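You operate a simulated robot arm through the tools that you are given. There is no shell and no other tool.

You run a simulated robot arm. Do the job below in one go: nothing can be reset, and whatever is moved stays where it is left.

Task
Power up and start the batch on the ticket: stirrer on, then heat to its mark.
Fine: first switch off the other tank's heat, then main on and stop button out; leave the batch stirring and heating.

It is judged by the outcome, as a careful person would: the job done as asked, and still so three seconds after it is handed in. It fails if anything else is knocked over, pushed out of place, dropped, spilled or broken.

Robot
A 6-joint arm with a two-finger parallel gripper on a trunk, on a base that moves. Base frame: it is fixed to the floor where the robot stands at the start and does not move with it; the origin is under the middle of the robot, x ahead of it, y to its left, z up. Units: mm, degrees, N and s.
With the tool pointing down near the work surface it reaches from about 300 to 700 mm from the robot's upright axis, wherever it stands. Its first joint turns from -166.0 to 166.0 degrees. Places, roughly: main isolator [600, -3100, 1100]; stop button [600, -3000, 1000]. Payload 4.1 kg.
The tool frame sits at the grasp point between the pads (the TCP): z along the fingers, y along the line on which they close. The tips reach 23 mm beyond it. Largest opening 94 mm; finger width 38, thickness 10; the body of the gripper, 54 by 96 mm, starts 39 mm behind the TCP.
Orientation is that of the tool frame in the base frame, as a unit quaternion [w, x, y, z]. With the fingers straight down and closing along the base's y, the tool's x points along the base's -x, its y along +y and its z along -z.

Tools
- The arm moves only by the tool arm_command. Its argument "moves" is a list of rows, each an object of numbers (a shift or turn left out is 0, a gripper value left out holds the last): "tx", "ty", "tz": the shift along the tool's x, y, z in mm; "ax", "ay", "az": the turn, a rotation vector about the tool's x, y, z in degrees. In form: [{"tx": .., "ty": .., "tz": .., "ax": .., "ay": .., "az": ..}, ...]. A call has 1 to 20 rows; each row is the pose to reach, as a shift and turn from the pose commanded when the call began, along the tool's axes at that moment. "fingers" is the closure in counts, from 0 (fully open) to 255 (shut), set as the call begins (left out, the last holds). Rows are played at 5 a second. More than 50 mm and 8.6 degrees between two rows, or a gripper value outside its range, and nothing of the call is played. A pose out of reach is approached as far as the arm can. The call stops where the force on the tool passes 40 N (or 10 N more than at its start, if that is more) or the arm is blocked; 0.2 s more then pass. The fingers move at their own pace (about 45 mm/s each) and stop on an object; they squeeze with about 20 N. The grip force told is the motor's: it shows also when the fingers shut on nothing. Time passes only in rows, and 0.2 s behind the last, so rows that repeat a pose let the fingers close. It gives the time, the measured TCP pose, the force on the tool (base axes), the opening and the grip force at its end, in the units of the frame above (readings bear some noise), with the torque about the TCP (base axes, N m) and any sound that the robot's microphone picked up.
- Cameras (640 x 400 px; columns grow to the right, rows downward): "scene" is now at [35, 154.3, 1436.4]; the picture's right is [-0.22, -0.98, 0.00], its down [-0.50, 0.11, -0.86] and it looks along [0.84, -0.19, -0.52] (base axes); focal length 262 px, centre (320, 200). "wrist" rides on the gripper at [87, 16, -74] in the tool frame; the picture's right is [-0.18, 0.98, 0.00], its down [-0.58, -0.11, -0.81] and it looks along [-0.79, -0.15, 0.59] (tool axes); focal length 243 px, centre (320, 200). There is no depth. A picture from a camera that has moved, and an enlarged one, comes with that camera's place and axes in the base frame and with its lens. The place of the scene camera against the robot may be out by one fixed shift of up to 12 mm in any direction.
- grab_frame(camera): a new picture of that camera. It takes no simulated time.
- raise_lower(by): slides the trunk up (or, below 0, down) by that many mm; the arm and the scene camera ride with it, the base frame stays. It gives what a move gives, with no picture.
- steer(legs): drives the robot by 1 to 6 legs, each [ahead, turn to the left] in mm and degrees, along the robot's own axes; the way and the turn of a leg run together, so that a leg with both is an arc; at most 1500 mm and 180 degrees a leg. The arm and the cameras ride along, it lands a little off, and it stops where it bumps. It gives what a move gives.
- aim_head(pan, tilt): turns the head with the scene camera to pan (to the left, within 155 degrees either way) and tilt (down, from -29 to 69), counted from straight ahead of the robot. It gives what a move gives.
- zoom(camera, box): a new picture of the part [left, top, right, bottom] of that camera's present view, enlarged. It takes no simulated time.
- close_job(): hands the job in; it is judged then, once.

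Nothing tells you exact positions but the pictures and the camera data. Unless the task says otherwise, let go and move clear before handing in.

The tools are called after "Request:" as name(argument=value, ...) on one line, values as JSON. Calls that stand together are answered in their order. arm_command: Moves the arm, as the interface text tells. Its arguments: {"type":"object","properties":{"moves":{"type":"array","items":{"type":"object","properties":{"tx":{"type":"number"},"ty":{"type":"number"},"tz":{"type":"number"},"ax":{"type":"number"},"ay":{"type":"number"},"az":{"type":"number"}}}},"fingers":{"type":"number"}},"required":["moves"]} The other tools are called the same way: raise_lower (by) moves the trunk up or down; steer (legs) drives the base; aim_head (pan, tilt) turns the head that bears the scene camera; grab_frame (camera) takes a picture; zoom (camera, box) takes an enlarged picture of a part of a camera's view; close_job () hands the job in.

At the start:

```text
clock: 0.0
eef_pos: [401.5, -100.1, 1033.5]
tcp_rot: [0.0, 0.001, 1.0, 0.0]
force: [-0.3, 0.6, 0.5]
ft_torque: [-0.03, -0.01, 0.02]
grip_width: 94.0
finger_force: 0.0
trunk travel left (down, up): [-375.0, 215.0]
robot x, y, heading: [2.0, -1.9, 0.0]
head pan, tilt (commanded): [-12.6, 31.1]
```

scene: 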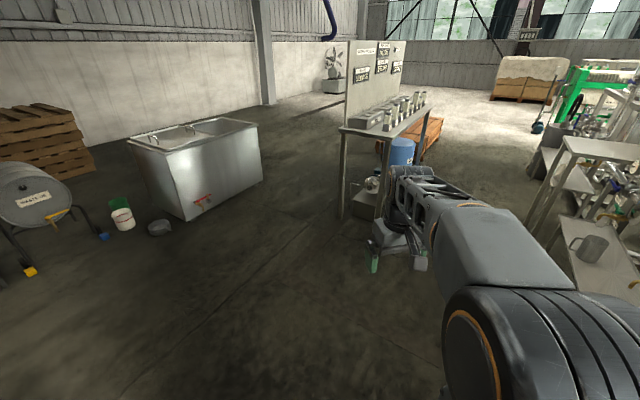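
wrist: 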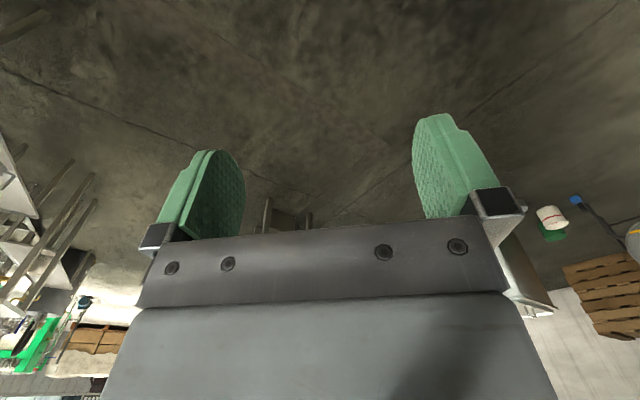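

I see a workshop with a bench and board ahead, a steel tank to the left and shelving on the right. The main isolator should be about 3 m to my right, so I look that way first to find the panel and the ticket.

Request:
aim_head(pan=-80, tilt=15)

```text
clock: 1.4
eef_pos: [401.7, -100.3, 1034.8]
tcp_rot: [0.0, 0.001, 1.0, 0.001]
force: [-0.6, -0.2, -0.3]
ft_torque: [0.0, 0.0, 0.02]
grip_width: 93.8
finger_force: 0.0
trunk travel left (down, up): [-375.0, 215.0]
robot x, y, heading: [1.0, 2.5, -0.4]
head pan, tilt (commanded): [-80.0, 15.0]
```

The head now faces right; I take a picture to see what is there.

Request:
grab_frame(camera="scene")

Request:
zoom(camera="scene", box=[160, 100, 480, 300])

```text
taken
camera scene: at [-36.5, 82.1, 1462.3], right [-0.98, -0.17, 0.0], down [-0.05, 0.26, -0.97], along [0.17, -0.95, -0.26], focal length 262 px, centre (320, 200)
```

scene: 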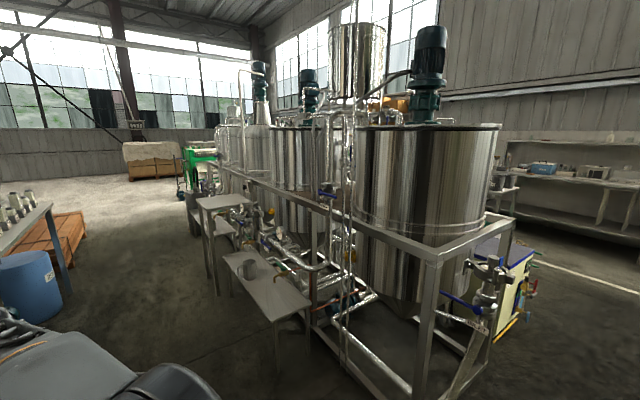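

```text
2.00 times, centred on (320, 200) of scene
camera zoom: at [-36.5, 82.1, 1462.3], right [-0.98, -0.17, 0.0], down [-0.05, 0.26, -0.97], along [0.17, -0.95, -0.26], focal length 525 px, centre (320, 200)
```

zoom: 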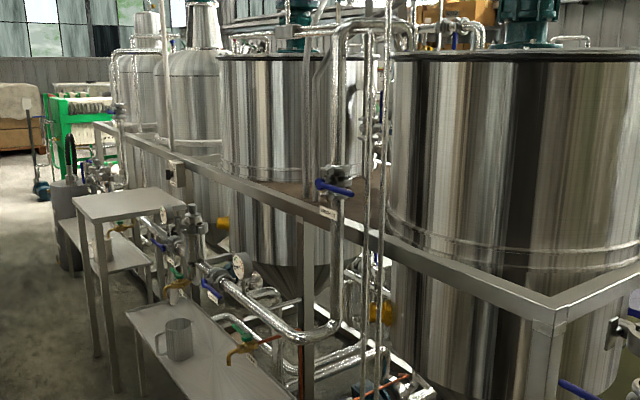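

A brewery skid of tanks stands to my right, and the isolator seems to be hidden behind it. I keep looking around for a route and for the ticket.

Request:
aim_head(pan=-130, tilt=15)

Request:
grab_frame(camera="scene")

Request:
aim_head(pan=-40, tilt=15)

Request:
grab_frame(camera="scene")

Request:
aim_head(pan=0, tilt=15)

Request:
grab_frame(camera="scene")

Request:
zoom(camera="scene", box=[240, 60, 400, 160])

```text
clock: 2.6
eef_pos: [401.5, -98.8, 1035.0]
tcp_rot: [0.0, 0.001, 1.0, 0.0]
force: [0.1, 0.4, -0.4]
ft_torque: [-0.01, -0.03, 0.04]
grip_width: 93.9
finger_force: 0.1
trunk travel left (down, up): [-375.0, 215.0]
robot x, y, heading: [-2.8, -0.1, -0.1]
head pan, tilt (commanded): [-130.0, 15.0]
```

```text
taken
camera scene: at [-112.8, 102.4, 1462.3], right [-0.77, 0.64, 0.0], down [0.17, 0.2, -0.97], along [-0.62, -0.74, -0.26], focal length 262 px, centre (320, 200)
```

scene: 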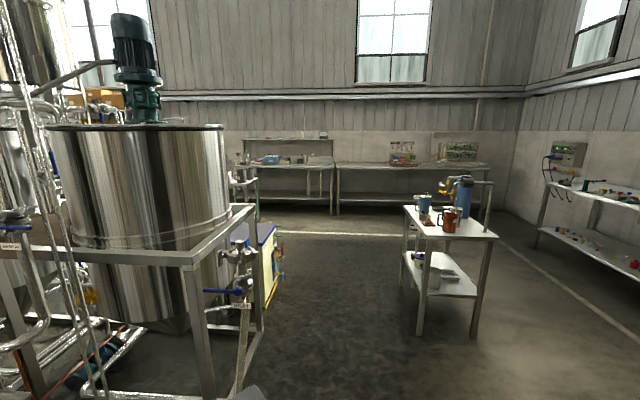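

```text
clock: 4.2
eef_pos: [400.4, -99.7, 1034.9]
tcp_rot: [0.0, 0.0, 1.0, 0.0]
force: [0.8, -0.1, -1.4]
ft_torque: [0.0, -0.02, -0.04]
grip_width: 93.9
finger_force: 0.1
trunk travel left (down, up): [-375.0, 215.0]
robot x, y, heading: [-0.1, 0.5, 0.0]
head pan, tilt (commanded): [-40.0, 15.0]
```

```text
taken
camera scene: at [18.7, 114.0, 1462.3], right [-0.64, -0.77, 0.0], down [-0.2, 0.17, -0.97], along [0.74, -0.62, -0.26], focal length 262 px, centre (320, 200)
```

scene: 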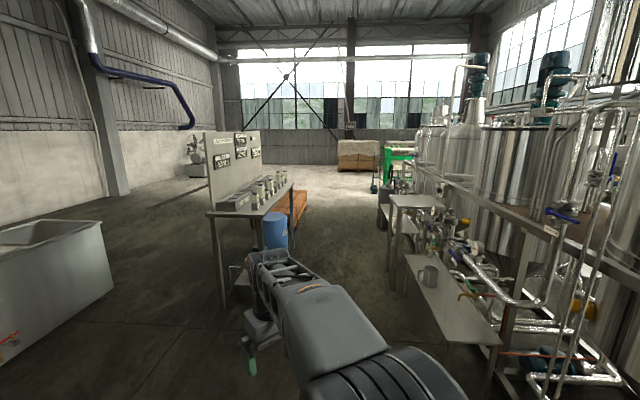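

```text
clock: 5.3
eef_pos: [400.9, -100.2, 1034.3]
tcp_rot: [0.0, 0.001, 1.0, 0.0]
force: [-0.7, 0.5, 0.0]
ft_torque: [0.0, -0.01, 0.01]
grip_width: 94.0
finger_force: 0.1
trunk travel left (down, up): [-375.0, 215.0]
robot x, y, heading: [-1.0, -2.5, -0.1]
head pan, tilt (commanded): [0.0, 15.0]
```

```text
taken
camera scene: at [40.6, 174.0, 1462.3], right [0.0, -1.0, 0.0], down [-0.26, 0.0, -0.97], along [0.97, 0.0, -0.26], focal length 262 px, centre (320, 200)
```

scene: 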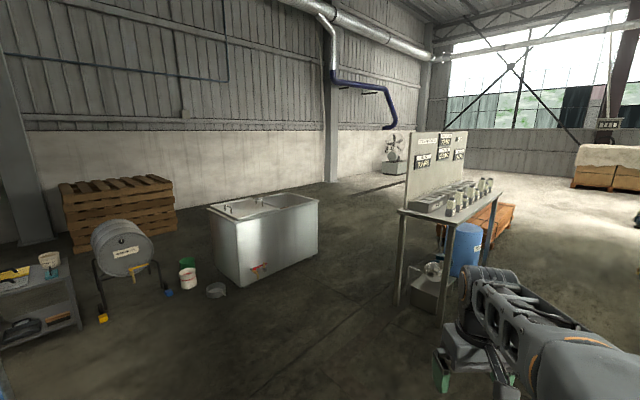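

```text
4.00 times, centred on (320, 110) of scene
camera zoom: at [40.6, 174.0, 1462.3], right [0.0, -1.0, 0.0], down [-0.26, 0.0, -0.97], along [0.97, 0.0, -0.26], focal length 1050 px, centre (320, 560)
```

zoom: 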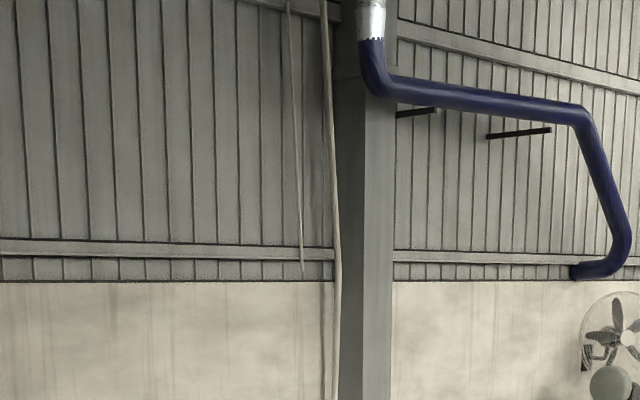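

A board with label plates stands on the bench ahead; I read it closely, since it may be the ticket or the rules.

Request:
zoom(camera="scene", box=[396, 125, 480, 177])

Request:
zoom(camera="scene", box=[396, 170, 500, 235])

Request:
aim_head(pan=60, tilt=15)

Request:
grab_frame(camera="scene")

Request:
aim_head(pan=120, tilt=15)

Request:
grab_frame(camera="scene")

```text
7.62 times, centred on (438, 151) of scene
camera zoom: at [40.6, 174.0, 1462.3], right [0.0, -1.0, 0.0], down [-0.26, 0.0, -0.97], along [0.97, 0.0, -0.26], focal length 1999 px, centre (-579, 573)
```

zoom: 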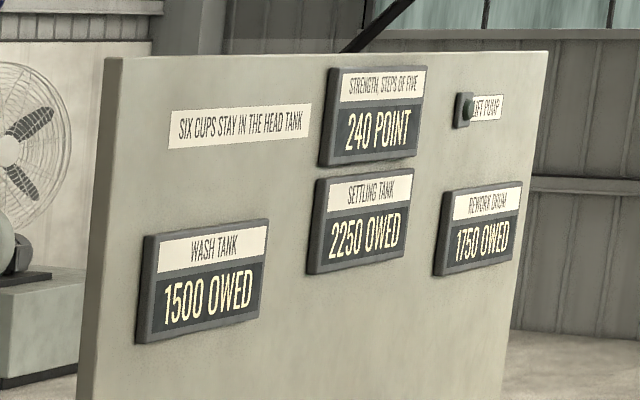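

```text
6.15 times, centred on (448, 202) of scene
camera zoom: at [40.6, 174.0, 1462.3], right [0.0, -1.0, 0.0], down [-0.26, 0.0, -0.97], along [0.97, 0.0, -0.26], focal length 1615 px, centre (-468, 185)
```

zoom: 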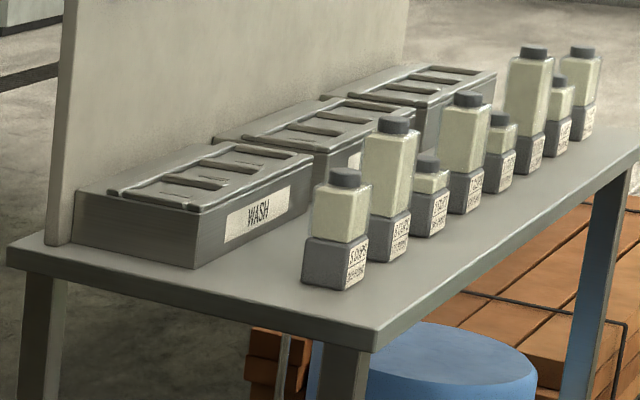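

```text
clock: 6.6
eef_pos: [399.4, -99.8, 1033.6]
tcp_rot: [0.0, 0.001, 1.0, 0.001]
force: [0.7, -0.6, -1.0]
ft_torque: [0.01, 0.01, -0.02]
grip_width: 94.0
finger_force: 0.1
trunk travel left (down, up): [-375.0, 215.0]
robot x, y, heading: [0.7, -4.2, 0.1]
head pan, tilt (commanded): [60.0, 15.0]
```

```text
taken
camera scene: at [-6.1, 254.9, 1462.3], right [0.87, -0.5, 0.0], down [-0.13, -0.22, -0.97], along [0.48, 0.84, -0.26], focal length 262 px, centre (320, 200)
```

scene: 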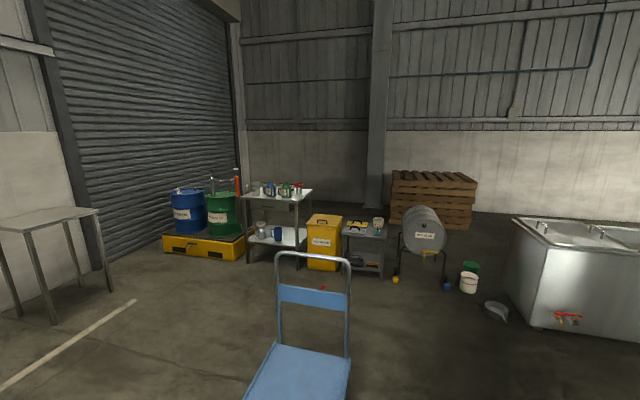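

```text
clock: 7.9
eef_pos: [400.3, -99.5, 1034.9]
tcp_rot: [0.0, 0.001, 1.0, 0.0]
force: [0.1, 0.7, 0.9]
ft_torque: [-0.01, 0.0, -0.02]
grip_width: 94.0
finger_force: 0.2
trunk travel left (down, up): [-375.0, 215.0]
robot x, y, heading: [0.4, 4.5, 0.1]
head pan, tilt (commanded): [120.0, 15.0]
```

```text
taken
camera scene: at [-99.5, 255.0, 1462.3], right [0.87, 0.5, 0.0], down [0.13, -0.22, -0.97], along [-0.48, 0.84, -0.26], focal length 262 px, centre (320, 200)
```

scene: 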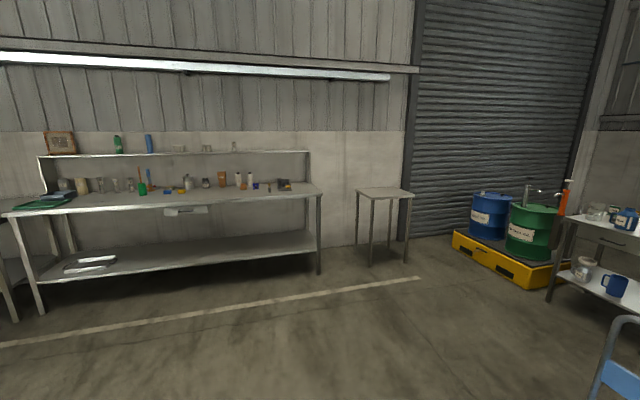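

The skid stands diagonally, and the isolator's place is on its far side. I look more closely past its near end for the way round.

Request:
aim_head(pan=-110, tilt=18)

Request:
grab_frame(camera="scene")

Request:
zoom(camera="scene", box=[280, 150, 480, 275])

Request:
aim_head(pan=-155, tilt=15)

Request:
grab_frame(camera="scene")

```text
clock: 11.2
eef_pos: [401.7, -99.8, 1033.9]
tcp_rot: [0.001, 0.001, 1.0, 0.0]
force: [-0.1, 0.0, 0.0]
ft_torque: [0.02, 0.02, -0.02]
grip_width: 94.0
finger_force: 0.1
trunk travel left (down, up): [-375.0, 215.0]
robot x, y, heading: [3.2, -1.5, 0.1]
head pan, tilt (commanded): [-110.0, 18.0]
```

```text
taken
camera scene: at [-84.7, 86.3, 1457.4], right [-0.94, 0.34, 0.0], down [0.11, 0.29, -0.95], along [-0.33, -0.89, -0.31], focal length 262 px, centre (320, 200)
```

scene: 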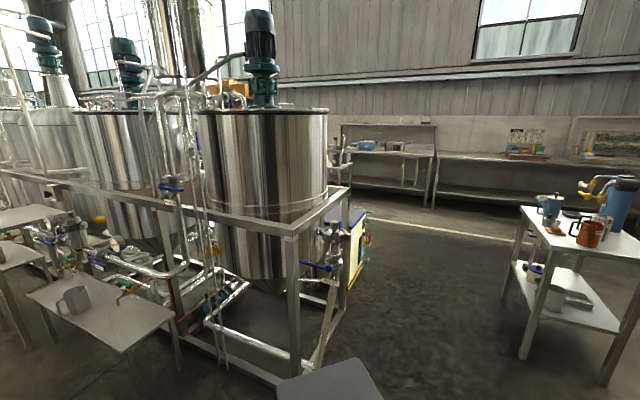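

```text
3.20 times, centred on (380, 212) of scene
camera zoom: at [-84.7, 86.3, 1457.4], right [-0.94, 0.34, 0.0], down [0.11, 0.29, -0.95], along [-0.33, -0.89, -0.31], focal length 840 px, centre (128, 160)
```

zoom: 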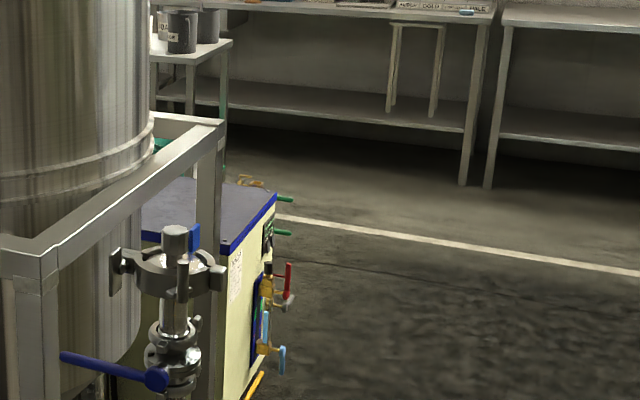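

```text
clock: 12.3
eef_pos: [401.2, -100.2, 1034.2]
tcp_rot: [0.0, 0.001, 1.0, 0.0]
force: [0.1, 0.0, -0.5]
ft_torque: [0.01, 0.01, -0.02]
grip_width: 94.0
finger_force: 0.1
trunk travel left (down, up): [-375.0, 215.0]
robot x, y, heading: [-3.4, 1.2, 0.0]
head pan, tilt (commanded): [-154.7, 15.0]
```

```text
taken
camera scene: at [-137.2, 134.1, 1462.3], right [-0.43, 0.9, 0.0], down [0.23, 0.11, -0.97], along [-0.87, -0.41, -0.26], focal length 262 px, centre (320, 200)
```

scene: 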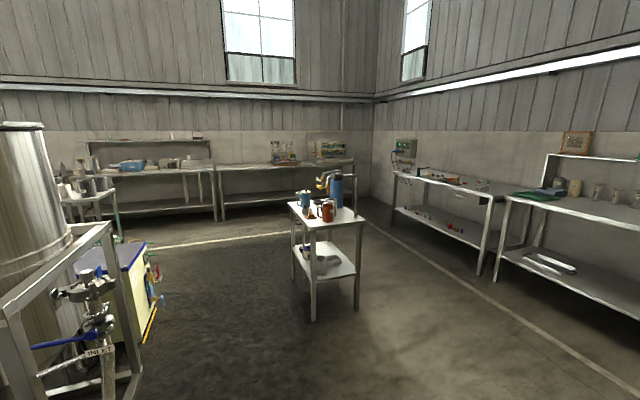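

The way round is open between the skid's end and a small table with jugs. I turn toward that gap, drive part of the way and look again.

Request:
steer(legs=[[0, -140], [1100, 0]])

Request:
aim_head(pan=30, tilt=18)

Request:
grab_frame(camera="scene")

Request:
aim_head(pan=0, tilt=35)

Request:
grab_frame(camera="scene")

```text
clock: 23.6
eef_pos: [-1201.4, -898.5, 1033.4]
tcp_rot: [0.0, 0.939, 0.343, -0.001]
force: [-0.6, 0.0, -0.3]
ft_torque: [0.02, -0.03, 0.02]
grip_width: 93.8
finger_force: 0.1
trunk travel left (down, up): [-375.0, 215.0]
robot x, y, heading: [-830.3, -717.1, -139.7]
head pan, tilt (commanded): [-154.7, 15.0]
```

```text
clock: 26.4
eef_pos: [-1200.6, -897.2, 1034.1]
tcp_rot: [0.0, 0.939, 0.344, 0.0]
force: [0.2, -0.2, 0.4]
ft_torque: [0.01, 0.05, -0.01]
grip_width: 94.1
finger_force: 0.1
trunk travel left (down, up): [-375.0, 215.0]
robot x, y, heading: [-826.9, -711.4, -139.5]
head pan, tilt (commanded): [30.0, 18.0]
```

```text
taken
camera scene: at [-700.9, -882.2, 1457.4], right [-0.94, 0.34, 0.0], down [0.1, 0.29, -0.95], along [-0.32, -0.9, -0.31], focal length 262 px, centre (320, 200)
```

scene: 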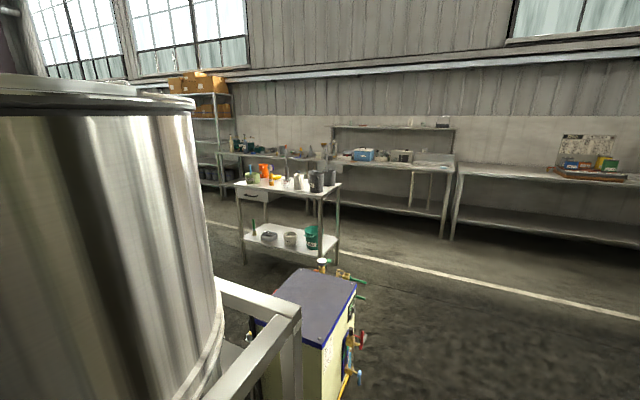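

```text
clock: 27.3
eef_pos: [-1200.4, -897.2, 1034.0]
tcp_rot: [0.001, 0.939, 0.345, 0.0]
force: [0.9, -0.3, 0.3]
ft_torque: [-0.01, 0.0, -0.02]
grip_width: 93.7
finger_force: 0.0
trunk travel left (down, up): [-375.0, 215.0]
robot x, y, heading: [-831.5, -714.9, -139.8]
head pan, tilt (commanded): [0.0, 35.0]
```

```text
taken
camera scene: at [-736.6, -851.4, 1430.3], right [-0.65, 0.76, 0.0], down [0.44, 0.37, -0.82], along [-0.62, -0.53, -0.57], focal length 262 px, centre (320, 200)
```

scene: 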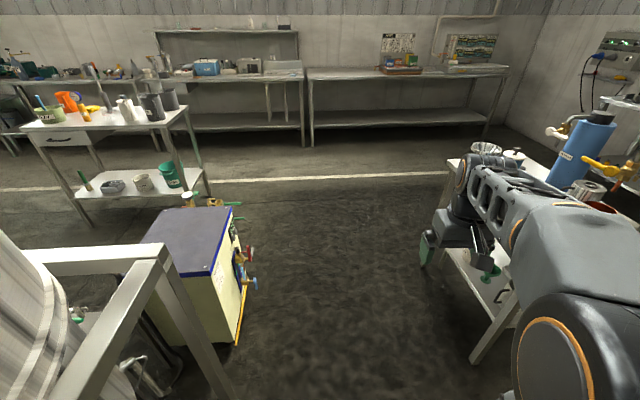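

Behind the skid there is a yellow chiller box and a cart with mugs, with an aisle between them. Before squeezing through, I check the size of my own base and look at the aisle more closely.

Request:
aim_head(pan=60, tilt=69)

Request:
grab_frame(camera="scene")

Request:
aim_head(pan=120, tilt=69)

Request:
grab_frame(camera="scene")

Request:
aim_head(pan=0, tilt=69)

Request:
grab_frame(camera="scene")

```text
clock: 28.6
eef_pos: [-1200.5, -897.3, 1033.8]
tcp_rot: [0.0, 0.939, 0.344, 0.0]
force: [0.8, -0.8, 0.3]
ft_torque: [-0.01, 0.01, 0.01]
grip_width: 93.8
finger_force: 0.1
trunk travel left (down, up): [-375.0, 215.0]
robot x, y, heading: [-834.3, -712.4, -139.4]
head pan, tilt (commanded): [60.0, 68.8]
```

```text
taken
camera scene: at [-659.5, -849.3, 1386.6], right [-0.98, -0.18, 0.0], down [-0.17, 0.92, -0.36], along [0.07, -0.36, -0.93], focal length 262 px, centre (320, 200)
```

scene: 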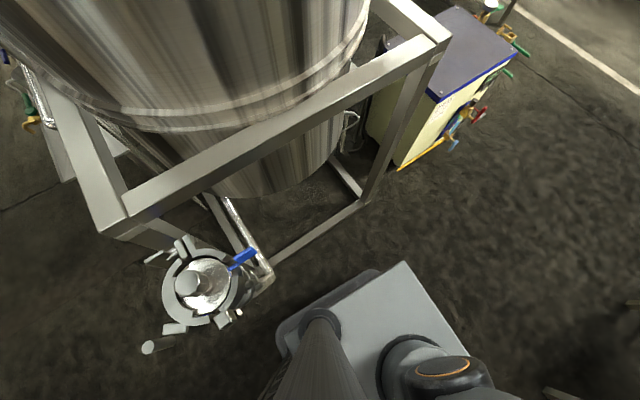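

```text
clock: 29.9
eef_pos: [-1200.8, -896.7, 1033.4]
tcp_rot: [0.0, 0.939, 0.345, -0.001]
force: [-0.8, 0.3, -0.1]
ft_torque: [0.02, 0.0, 0.01]
grip_width: 93.9
finger_force: 0.1
trunk travel left (down, up): [-375.0, 215.0]
robot x, y, heading: [-832.7, -715.2, -140.0]
head pan, tilt (commanded): [120.0, 68.8]
```

```text
taken
camera scene: at [-616.9, -813.1, 1386.6], right [-0.34, -0.94, 0.0], down [-0.88, 0.31, -0.36], along [0.34, -0.12, -0.93], focal length 262 px, centre (320, 200)
```

scene: 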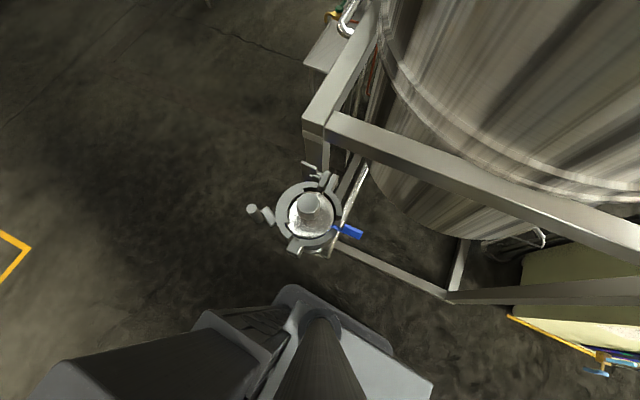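

```text
clock: 31.9
eef_pos: [-1201.1, -897.4, 1034.2]
tcp_rot: [0.0, 0.939, 0.345, 0.0]
force: [0.7, 0.2, -1.0]
ft_torque: [0.0, 0.01, 0.03]
grip_width: 93.8
finger_force: 0.0
trunk travel left (down, up): [-375.0, 215.0]
robot x, y, heading: [-831.6, -714.1, -139.5]
head pan, tilt (commanded): [0.0, 68.8]
```

```text
taken
camera scene: at [-712.2, -830.5, 1386.6], right [-0.65, 0.76, 0.0], down [0.71, 0.6, -0.36], along [-0.28, -0.23, -0.93], focal length 262 px, centre (320, 200)
```

scene: 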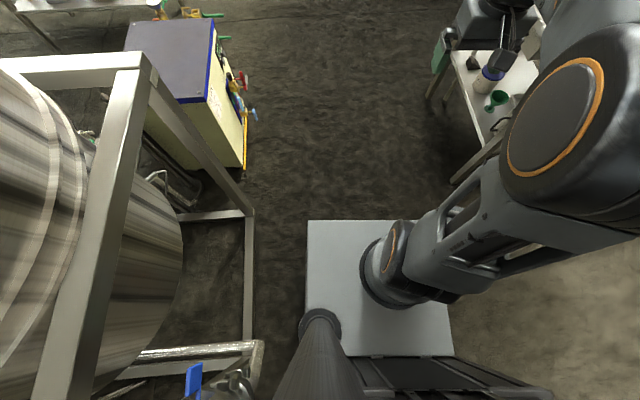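

My base is only about 430 mm wide, so the aisle is passable. I move a bit further out, clear of the chiller, and look down the back of the skid.

Request:
steer(legs=[[0, 5], [950, 0], [0, 45]])

Request:
aim_head(pan=30, tilt=20)

Request:
grab_frame(camera="scene")

Request:
aim_head(pan=20, tilt=50)

Request:
grab_frame(camera="scene")

```text
clock: 39.6
eef_pos: [-1597.0, -1817.7, 1033.8]
tcp_rot: [0.0, 0.698, 0.716, 0.001]
force: [0.9, -0.3, 1.0]
ft_torque: [-0.01, -0.04, -0.02]
grip_width: 94.0
finger_force: 0.1
trunk travel left (down, up): [-375.0, 215.0]
robot x, y, heading: [-1506.3, -1414.8, -88.7]
head pan, tilt (commanded): [0.0, 68.8]
```

```text
clock: 40.7
eef_pos: [-1597.9, -1817.1, 1034.7]
tcp_rot: [-0.001, 0.698, 0.716, -0.001]
force: [-0.1, 0.6, 0.3]
ft_torque: [-0.01, 0.05, 0.0]
grip_width: 93.8
finger_force: 0.0
trunk travel left (down, up): [-375.0, 215.0]
robot x, y, heading: [-1505.8, -1413.5, -88.5]
head pan, tilt (commanded): [30.0, 20.0]
```

```text
taken
camera scene: at [-1286.8, -1422.2, 1454.1], right [-0.85, -0.52, 0.0], down [-0.18, 0.29, -0.94], along [0.49, -0.8, -0.34], focal length 262 px, centre (320, 200)
```

scene: 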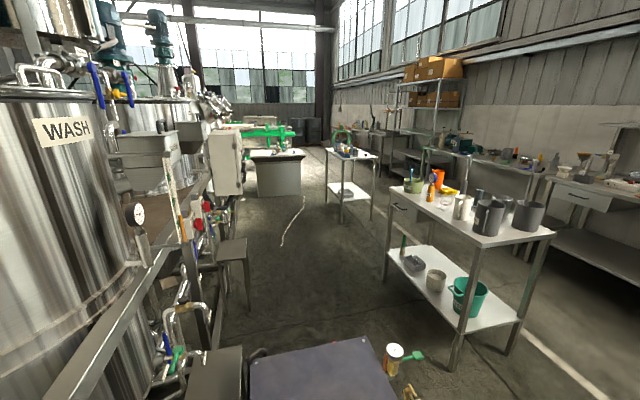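

```text
clock: 41.7
eef_pos: [-1597.9, -1817.7, 1035.1]
tcp_rot: [0.0, 0.699, 0.715, 0.0]
force: [0.1, -0.3, 0.5]
ft_torque: [0.02, 0.02, 0.02]
grip_width: 94.0
finger_force: 0.1
trunk travel left (down, up): [-375.0, 215.0]
robot x, y, heading: [-1509.3, -1412.6, -88.6]
head pan, tilt (commanded): [20.0, 50.0]
```

```text
taken
camera scene: at [-1307.2, -1414.4, 1408.6], right [-0.93, -0.37, 0.0], down [-0.28, 0.71, -0.64], along [0.24, -0.6, -0.77], focal length 262 px, centre (320, 200)
```

scene: 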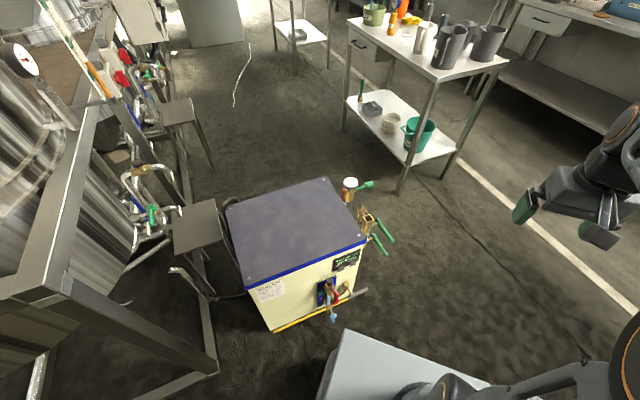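

Behind the skid is the control panel with red and blue fittings on the rear rail. I zoom in on it from here before choosing the route.

Request:
aim_head(pan=40, tilt=15)

Request:
grab_frame(camera="scene")

Request:
zoom(camera="scene", box=[200, 100, 360, 200])

Request:
zoom(camera="scene", box=[200, 180, 360, 280])

```text
clock: 42.7
eef_pos: [-1597.9, -1817.6, 1034.2]
tcp_rot: [0.0, 0.698, 0.716, 0.001]
force: [-0.5, 0.2, 0.5]
ft_torque: [0.01, 0.02, -0.02]
grip_width: 94.0
finger_force: 0.1
trunk travel left (down, up): [-375.0, 215.0]
robot x, y, heading: [-1505.0, -1411.9, -88.6]
head pan, tilt (commanded): [40.0, 15.0]
```

```text
taken
camera scene: at [-1273.5, -1412.8, 1462.2], right [-0.75, -0.66, 0.0], down [-0.17, 0.19, -0.97], along [0.64, -0.72, -0.26], focal length 262 px, centre (320, 200)
```

scene: 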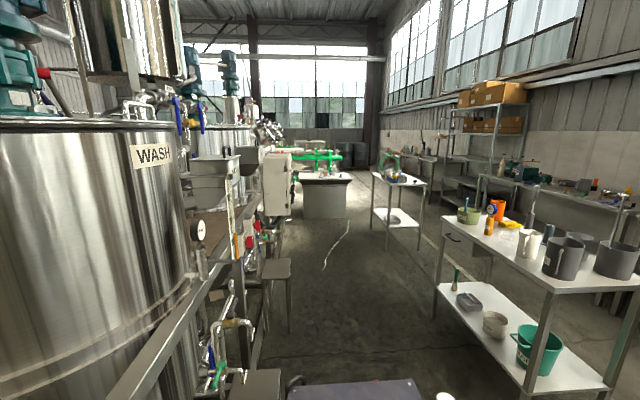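

```text
4.00 times, centred on (280, 150) of scene
camera zoom: at [-1273.5, -1412.8, 1462.2], right [-0.75, -0.66, 0.0], down [-0.17, 0.19, -0.97], along [0.64, -0.72, -0.26], focal length 1050 px, centre (480, 400)
```

zoom: 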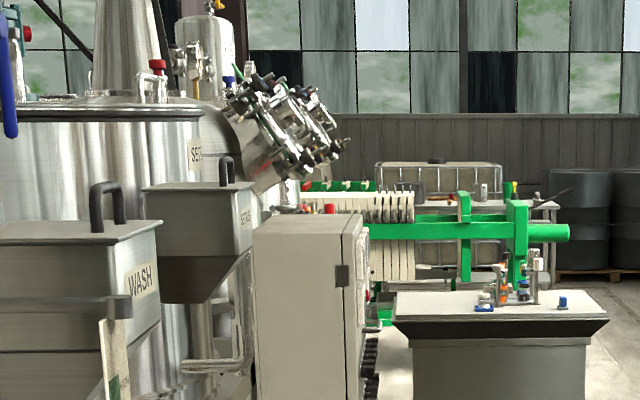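

```text
4.00 times, centred on (280, 230) of scene
camera zoom: at [-1273.5, -1412.8, 1462.2], right [-0.75, -0.66, 0.0], down [-0.17, 0.19, -0.97], along [0.64, -0.72, -0.26], focal length 1050 px, centre (480, 80)
```

zoom: 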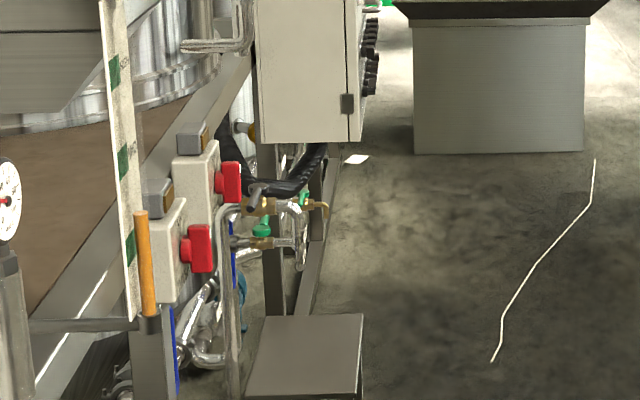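

The grey cabinet on the rear rail is the panel, its face towards the back aisle. The direct gap between the chiller's handles and the mug cart is too tight, so I go round behind the mug cart through the wide aisle.

Request:
steer(legs=[[0, -24.3], [940, 0], [930, 0], [0, 66]])

Request:
aim_head(pan=0, tilt=25)

Request:
grab_frame(camera="scene")

Request:
aim_head(pan=40, tilt=25)

Request:
grab_frame(camera="scene")

```text
clock: 56.3
eef_pos: [-1982.0, -3508.9, 1033.5]
tcp_rot: [0.0, 0.377, 0.926, 0.0]
force: [0.5, -0.1, -0.1]
ft_torque: [0.01, 0.02, -0.02]
grip_width: 94.0
finger_force: 0.1
trunk travel left (down, up): [-375.0, 215.0]
robot x, y, heading: [-2200.2, -3157.0, -44.2]
head pan, tilt (commanded): [40.0, 15.0]
```

```text
clock: 57.3
eef_pos: [-1982.0, -3509.2, 1035.0]
tcp_rot: [0.0, 0.377, 0.926, 0.001]
force: [-0.3, -0.7, 0.4]
ft_torque: [0.0, 0.02, -0.03]
grip_width: 94.0
finger_force: 0.1
trunk travel left (down, up): [-375.0, 215.0]
robot x, y, heading: [-2200.8, -3157.2, -44.1]
head pan, tilt (commanded): [0.0, 25.0]
```

```text
taken
camera scene: at [-2053.3, -3053.8, 1446.1], right [-0.7, -0.72, 0.0], down [-0.3, 0.29, -0.91], along [0.65, -0.63, -0.42], focal length 262 px, centre (320, 200)
```

scene: 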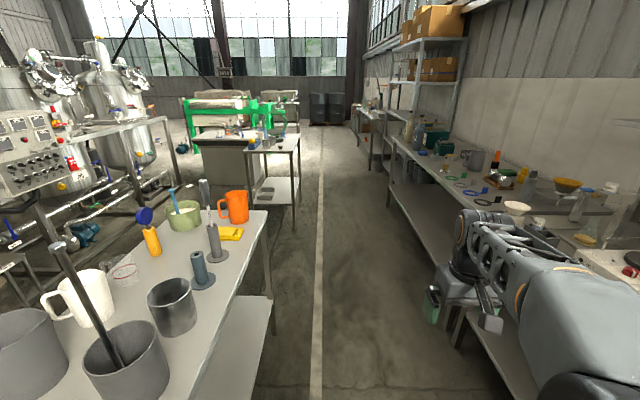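

```text
clock: 58.4
eef_pos: [-1981.4, -3509.0, 1033.8]
tcp_rot: [0.0, 0.377, 0.926, -0.001]
force: [-0.6, -0.3, 0.8]
ft_torque: [0.02, 0.04, -0.03]
grip_width: 94.0
finger_force: 0.0
trunk travel left (down, up): [-375.0, 215.0]
robot x, y, heading: [-2195.7, -3161.5, -43.9]
head pan, tilt (commanded): [40.0, 25.0]
```

```text
taken
camera scene: at [-2027.5, -2996.4, 1446.1], right [-0.07, -1.0, 0.0], down [-0.42, 0.03, -0.91], along [0.9, -0.07, -0.42], focal length 262 px, centre (320, 200)
```

scene: 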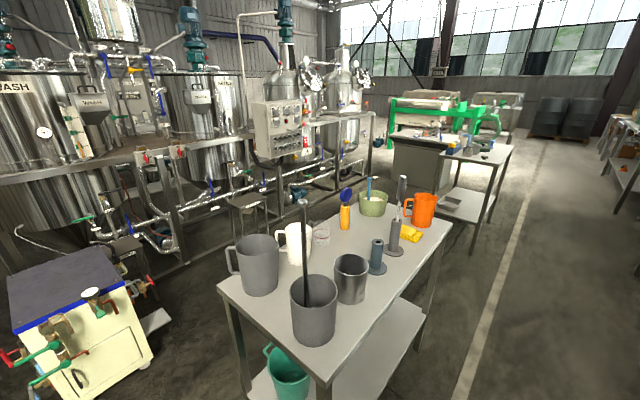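

I now see the panel's face with dials and switches. I zoom in on it to learn its layout and look for the ticket.

Request:
zoom(camera="scene", box=[236, 85, 332, 145])

Request:
zoom(camera="scene", box=[236, 120, 332, 180])

Request:
zoom(camera="scene", box=[120, 100, 248, 180])

```text
6.67 times, centred on (284, 115) of scene
camera zoom: at [-2027.5, -2996.4, 1446.1], right [-0.07, -1.0, 0.0], down [-0.42, 0.03, -0.91], along [0.9, -0.07, -0.42], focal length 1749 px, centre (560, 767)
```

zoom: 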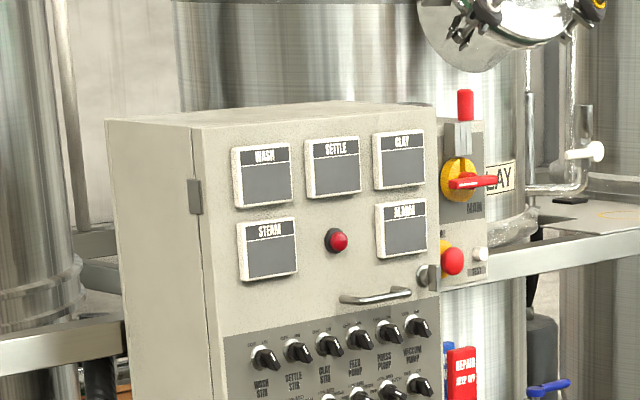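

```text
6.67 times, centred on (284, 150) of scene
camera zoom: at [-2027.5, -2996.4, 1446.1], right [-0.07, -1.0, 0.0], down [-0.42, 0.03, -0.91], along [0.9, -0.07, -0.42], focal length 1749 px, centre (560, 533)
```

zoom: 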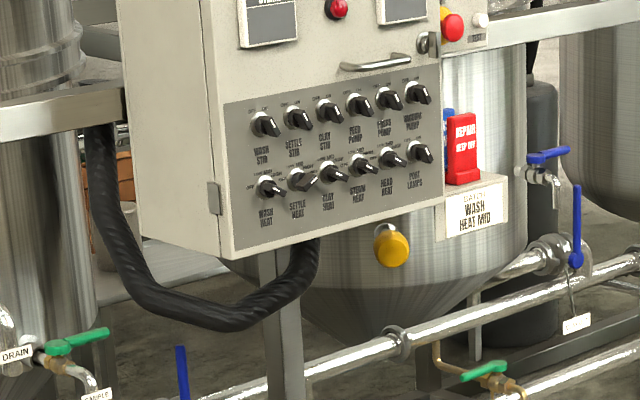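

```text
5.00 times, centred on (184, 140) of scene
camera zoom: at [-2027.5, -2996.4, 1446.1], right [-0.07, -1.0, 0.0], down [-0.42, 0.03, -0.91], along [0.9, -0.07, -0.42], focal length 1312 px, centre (1000, 500)
```

zoom: 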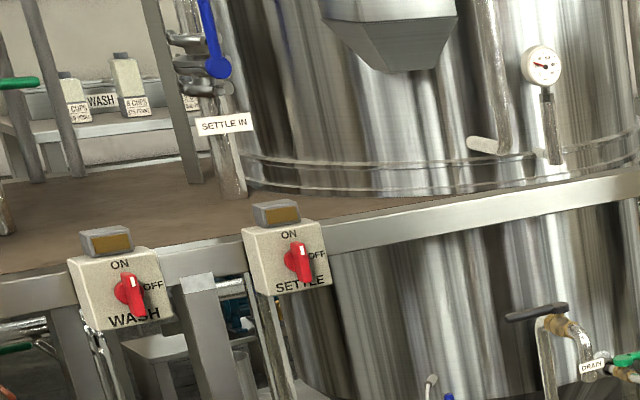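

The ticket by the panel reads "WASH – HEAT MID", the main isolator and stop button sit on the panel's right side, and the knobs are labelled in two rows. I drive down the aisle and turn toward the panel, stopping well short of it.

Request:
steer(legs=[[920, -0.5], [920, 0], [0, 90], [1150, 0]])

Request:
aim_head(pan=0, tilt=20)

Request:
grab_frame(camera="scene")

```text
clock: 77.0
eef_pos: [232.4, -3388.0, 1034.7]
tcp_rot: [-0.001, -0.403, 0.915, 0.0]
force: [1.0, 0.2, -0.1]
ft_torque: [0.02, 0.0, 0.06]
grip_width: 94.0
finger_force: 0.0
trunk travel left (down, up): [-375.0, 215.0]
robot x, y, heading: [-110.7, -3617.1, 47.5]
head pan, tilt (commanded): [40.0, 25.0]
```

```text
clock: 78.0
eef_pos: [233.5, -3388.7, 1034.8]
tcp_rot: [0.0, -0.403, 0.915, -0.001]
force: [0.5, 0.6, -0.1]
ft_torque: [0.0, 0.02, 0.04]
grip_width: 93.9
finger_force: 0.1
trunk travel left (down, up): [-375.0, 215.0]
robot x, y, heading: [-110.8, -3617.4, 47.3]
head pan, tilt (commanded): [0.0, 20.0]
```

```text
taken
camera scene: at [-204.7, -3471.8, 1454.1], right [0.74, -0.67, 0.0], down [-0.23, -0.25, -0.94], along [0.63, 0.69, -0.34], focal length 262 px, centre (320, 200)
```

scene: 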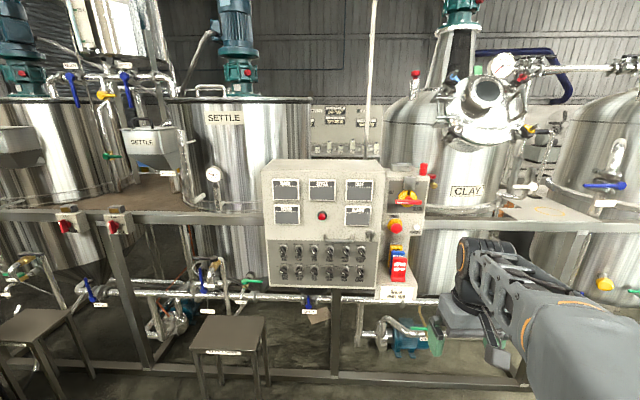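

Now I face the panel. I zoom in on all of its parts.

Request:
zoom(camera="scene", box=[256, 150, 384, 230])

Request:
zoom(camera="scene", box=[264, 228, 384, 303])

Request:
zoom(camera="scene", box=[364, 152, 444, 202])

Request:
zoom(camera="scene", box=[356, 205, 452, 305])

Request:
zoom(camera="scene", box=[40, 195, 152, 265])

```text
5.00 times, centred on (320, 190) of scene
camera zoom: at [-204.7, -3471.8, 1454.1], right [0.74, -0.67, 0.0], down [-0.23, -0.25, -0.94], along [0.63, 0.69, -0.34], focal length 1312 px, centre (320, 250)
```

zoom: 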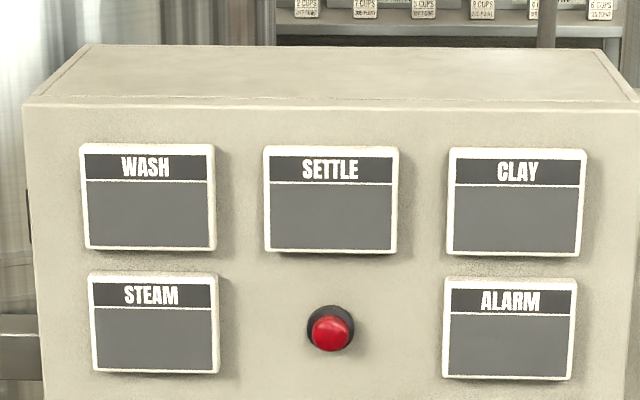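

```text
5.33 times, centred on (324, 266) of scene
camera zoom: at [-204.7, -3471.8, 1454.1], right [0.74, -0.67, 0.0], down [-0.23, -0.25, -0.94], along [0.63, 0.69, -0.34], focal length 1399 px, centre (299, -149)
```

zoom: 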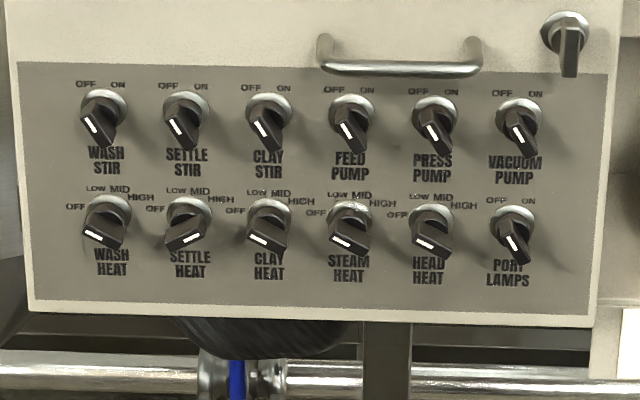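

```text
8.00 times, centred on (404, 177) of scene
camera zoom: at [-204.7, -3471.8, 1454.1], right [0.74, -0.67, 0.0], down [-0.23, -0.25, -0.94], along [0.63, 0.69, -0.34], focal length 2099 px, centre (-352, 384)
```

zoom: 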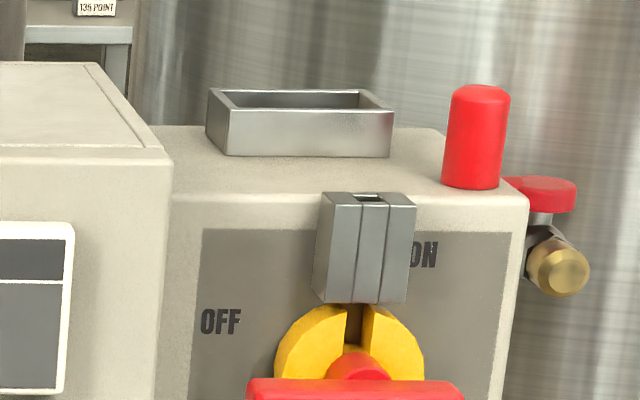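

```text
4.00 times, centred on (404, 255) of scene
camera zoom: at [-204.7, -3471.8, 1454.1], right [0.74, -0.67, 0.0], down [-0.23, -0.25, -0.94], along [0.63, 0.69, -0.34], focal length 1050 px, centre (-16, -20)
```

zoom: 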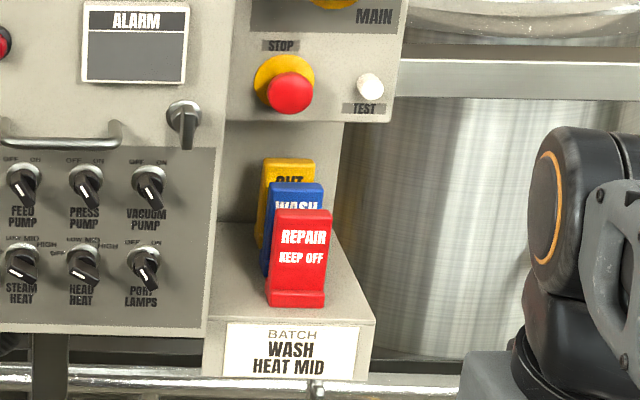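

```text
5.71 times, centred on (96, 230) of scene
camera zoom: at [-204.7, -3471.8, 1454.1], right [0.74, -0.67, 0.0], down [-0.23, -0.25, -0.94], along [0.63, 0.69, -0.34], focal length 1499 px, centre (1600, 29)
```

zoom: 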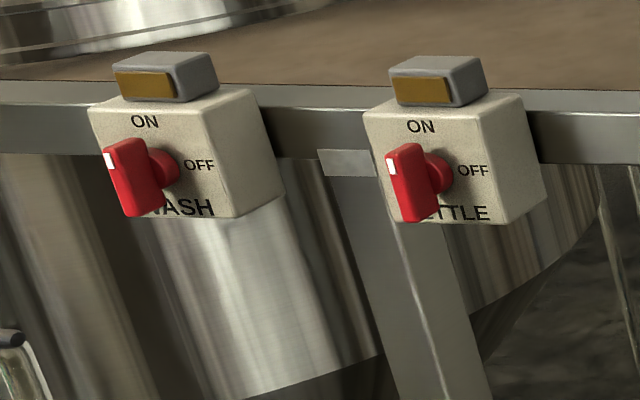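

The ticket says WASH, HEAT MID. SETTLE HEAT is the only heat knob off its OFF mark, so it is the other tank's heat. I estimate the panel face to be about 836 mm ahead of me; I shift left and closer so that all the controls are within reach.

Request:
steer(legs=[[0, 33], [235, 0], [0, -36]])

Request:
aim_head(pan=-15, tilt=33)

Request:
grab_frame(camera="scene")

Request:
grab_frame(camera="wrist")

```text
clock: 83.1
eef_pos: [285.0, -3177.6, 1034.0]
tcp_rot: [0.0, -0.377, 0.926, 0.0]
force: [-0.2, 1.0, 0.0]
ft_torque: [0.03, 0.0, -0.01]
grip_width: 94.0
finger_force: 0.0
trunk travel left (down, up): [-375.0, 215.0]
robot x, y, heading: [-74.4, -3386.9, 44.4]
head pan, tilt (commanded): [0.0, 20.0]
```

```text
clock: 83.8
eef_pos: [285.7, -3178.4, 1034.4]
tcp_rot: [0.0, -0.377, 0.926, 0.0]
force: [-0.5, 0.8, 0.4]
ft_torque: [0.0, 0.01, 0.0]
grip_width: 93.9
finger_force: 0.0
trunk travel left (down, up): [-375.0, 215.0]
robot x, y, heading: [-68.7, -3383.4, 44.3]
head pan, tilt (commanded): [-15.0, 33.0]
```

```text
taken
camera scene: at [-146.0, -3256.7, 1433.4], right [0.49, -0.87, 0.0], down [-0.47, -0.27, -0.84], along [0.73, 0.41, -0.54], focal length 262 px, centre (320, 200)
```

scene: 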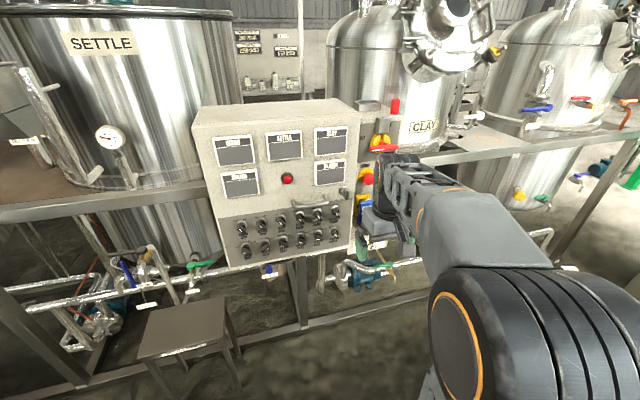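

```text
taken
camera wrist: at [213.0, -3225.1, 1107.2], right [-0.55, 0.83, 0.0], down [0.49, 0.33, 0.81], along [0.67, 0.45, -0.59], focal length 243 px, centre (320, 200)
```

wrist: 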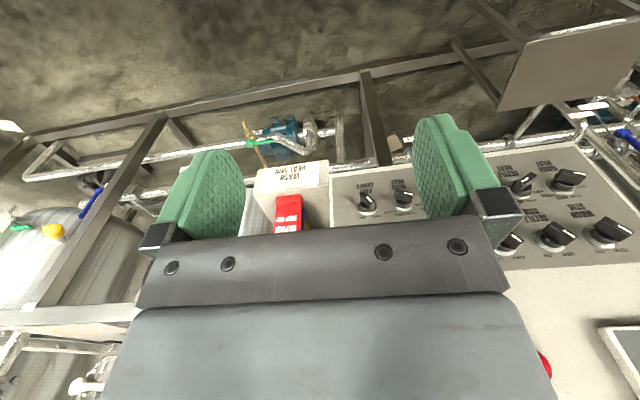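

I am now about 640 mm from the panel face, with all controls in reach. I swing the tool up to point at the panel, moving slightly forward and left, staying about 100 mm off its face.

Request:
arm_command(moves=[{"tx": -12, "ty": 12, "ay": -7.5}, {"tx": -24, "ty": 24, "ay": -15}, {"tx": -36, "ty": 36, "ay": -22.5}, {"tx": -48, "ty": 48, "ay": -30}, {"tx": -60, "ty": 60, "ay": -37.5}, {"tx": -72, "ty": 72, "ay": -45}, {"tx": -84, "ty": 84, "ay": -52.5}, {"tx": -96, "ty": 96, "ay": -60}, {"tx": -108, "ty": 108, "ay": -67.5}, {"tx": -120, "ty": 120, "ay": -75}, {"tx": -132, "ty": 132, "ay": -82.5}, {"tx": -140, "ty": 144, "ay": -90}, {"tx": -140, "ty": 144, "ay": -90}])

Request:
grab_frame(camera="scene")

Request:
grab_frame(camera="wrist")

```text
clock: 86.6
eef_pos: [283.8, -2975.6, 1034.4]
tcp_rot: [0.656, -0.266, 0.654, 0.266]
force: [0.5, 0.9, 0.6]
ft_torque: [-0.02, 0.0, 0.06]
grip_width: 94.0
finger_force: 0.1
trunk travel left (down, up): [-375.0, 215.0]
robot x, y, heading: [-72.9, -3383.6, 44.3]
head pan, tilt (commanded): [-15.0, 33.0]
```

```text
taken
camera scene: at [-146.0, -3256.5, 1433.4], right [0.49, -0.87, 0.0], down [-0.47, -0.27, -0.84], along [0.73, 0.41, -0.54], focal length 262 px, centre (320, 200)
```

scene: 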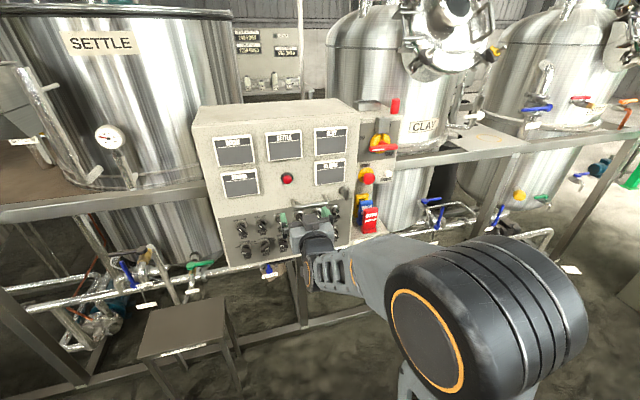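

```text
taken
camera wrist: at [220.6, -3015.9, 946.1], right [-0.69, 0.7, 0.18], down [-0.5, -0.64, 0.58], along [0.53, 0.31, 0.79], focal length 243 px, centre (320, 200)
```

wrist: 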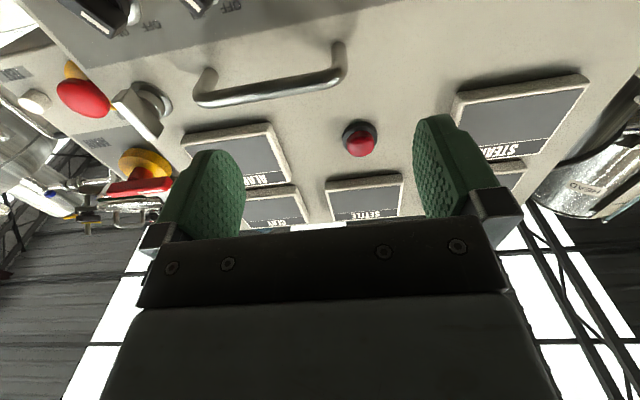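

The tool points at the panel and the left part of the panel is in clear view. I zoom in on the knobs to read their marks from here.

Request:
zoom(camera="scene", box=[226, 206, 306, 266])

Request:
zoom(camera="scene", box=[340, 95, 420, 155])

Request:
zoom(camera="scene", box=[336, 150, 416, 240])

```text
6.67 times, centred on (266, 236) of scene
camera zoom: at [-146.0, -3256.5, 1433.4], right [0.49, -0.87, 0.0], down [-0.47, -0.27, -0.84], along [0.73, 0.41, -0.54], focal length 1749 px, centre (680, -40)
```

zoom: 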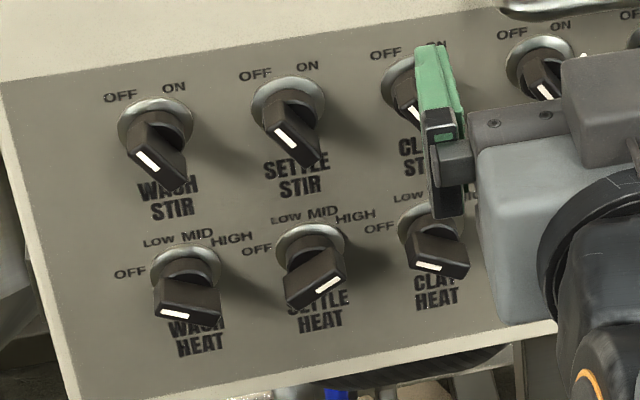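

```text
6.67 times, centred on (380, 125) of scene
camera zoom: at [-146.0, -3256.5, 1433.4], right [0.49, -0.87, 0.0], down [-0.47, -0.27, -0.84], along [0.73, 0.41, -0.54], focal length 1749 px, centre (-80, 700)
```

zoom: 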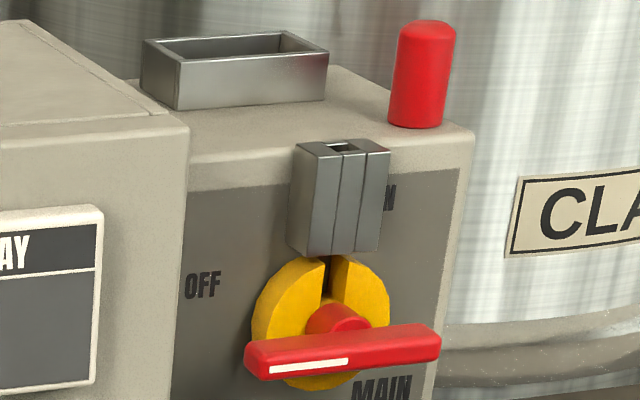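

```text
4.44 times, centred on (376, 195) of scene
camera zoom: at [-146.0, -3256.5, 1433.4], right [0.49, -0.87, 0.0], down [-0.47, -0.27, -0.84], along [0.73, 0.41, -0.54], focal length 1166 px, centre (71, 222)
```

zoom: 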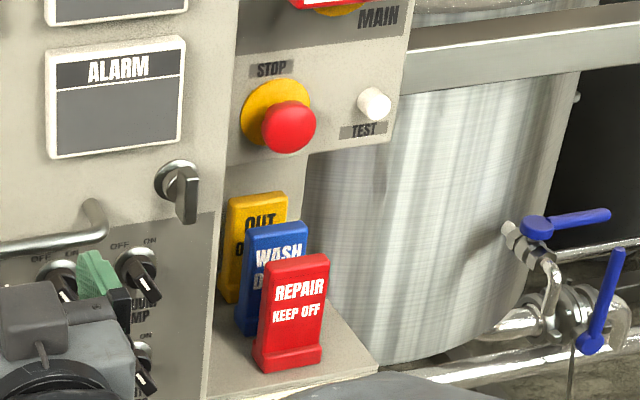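

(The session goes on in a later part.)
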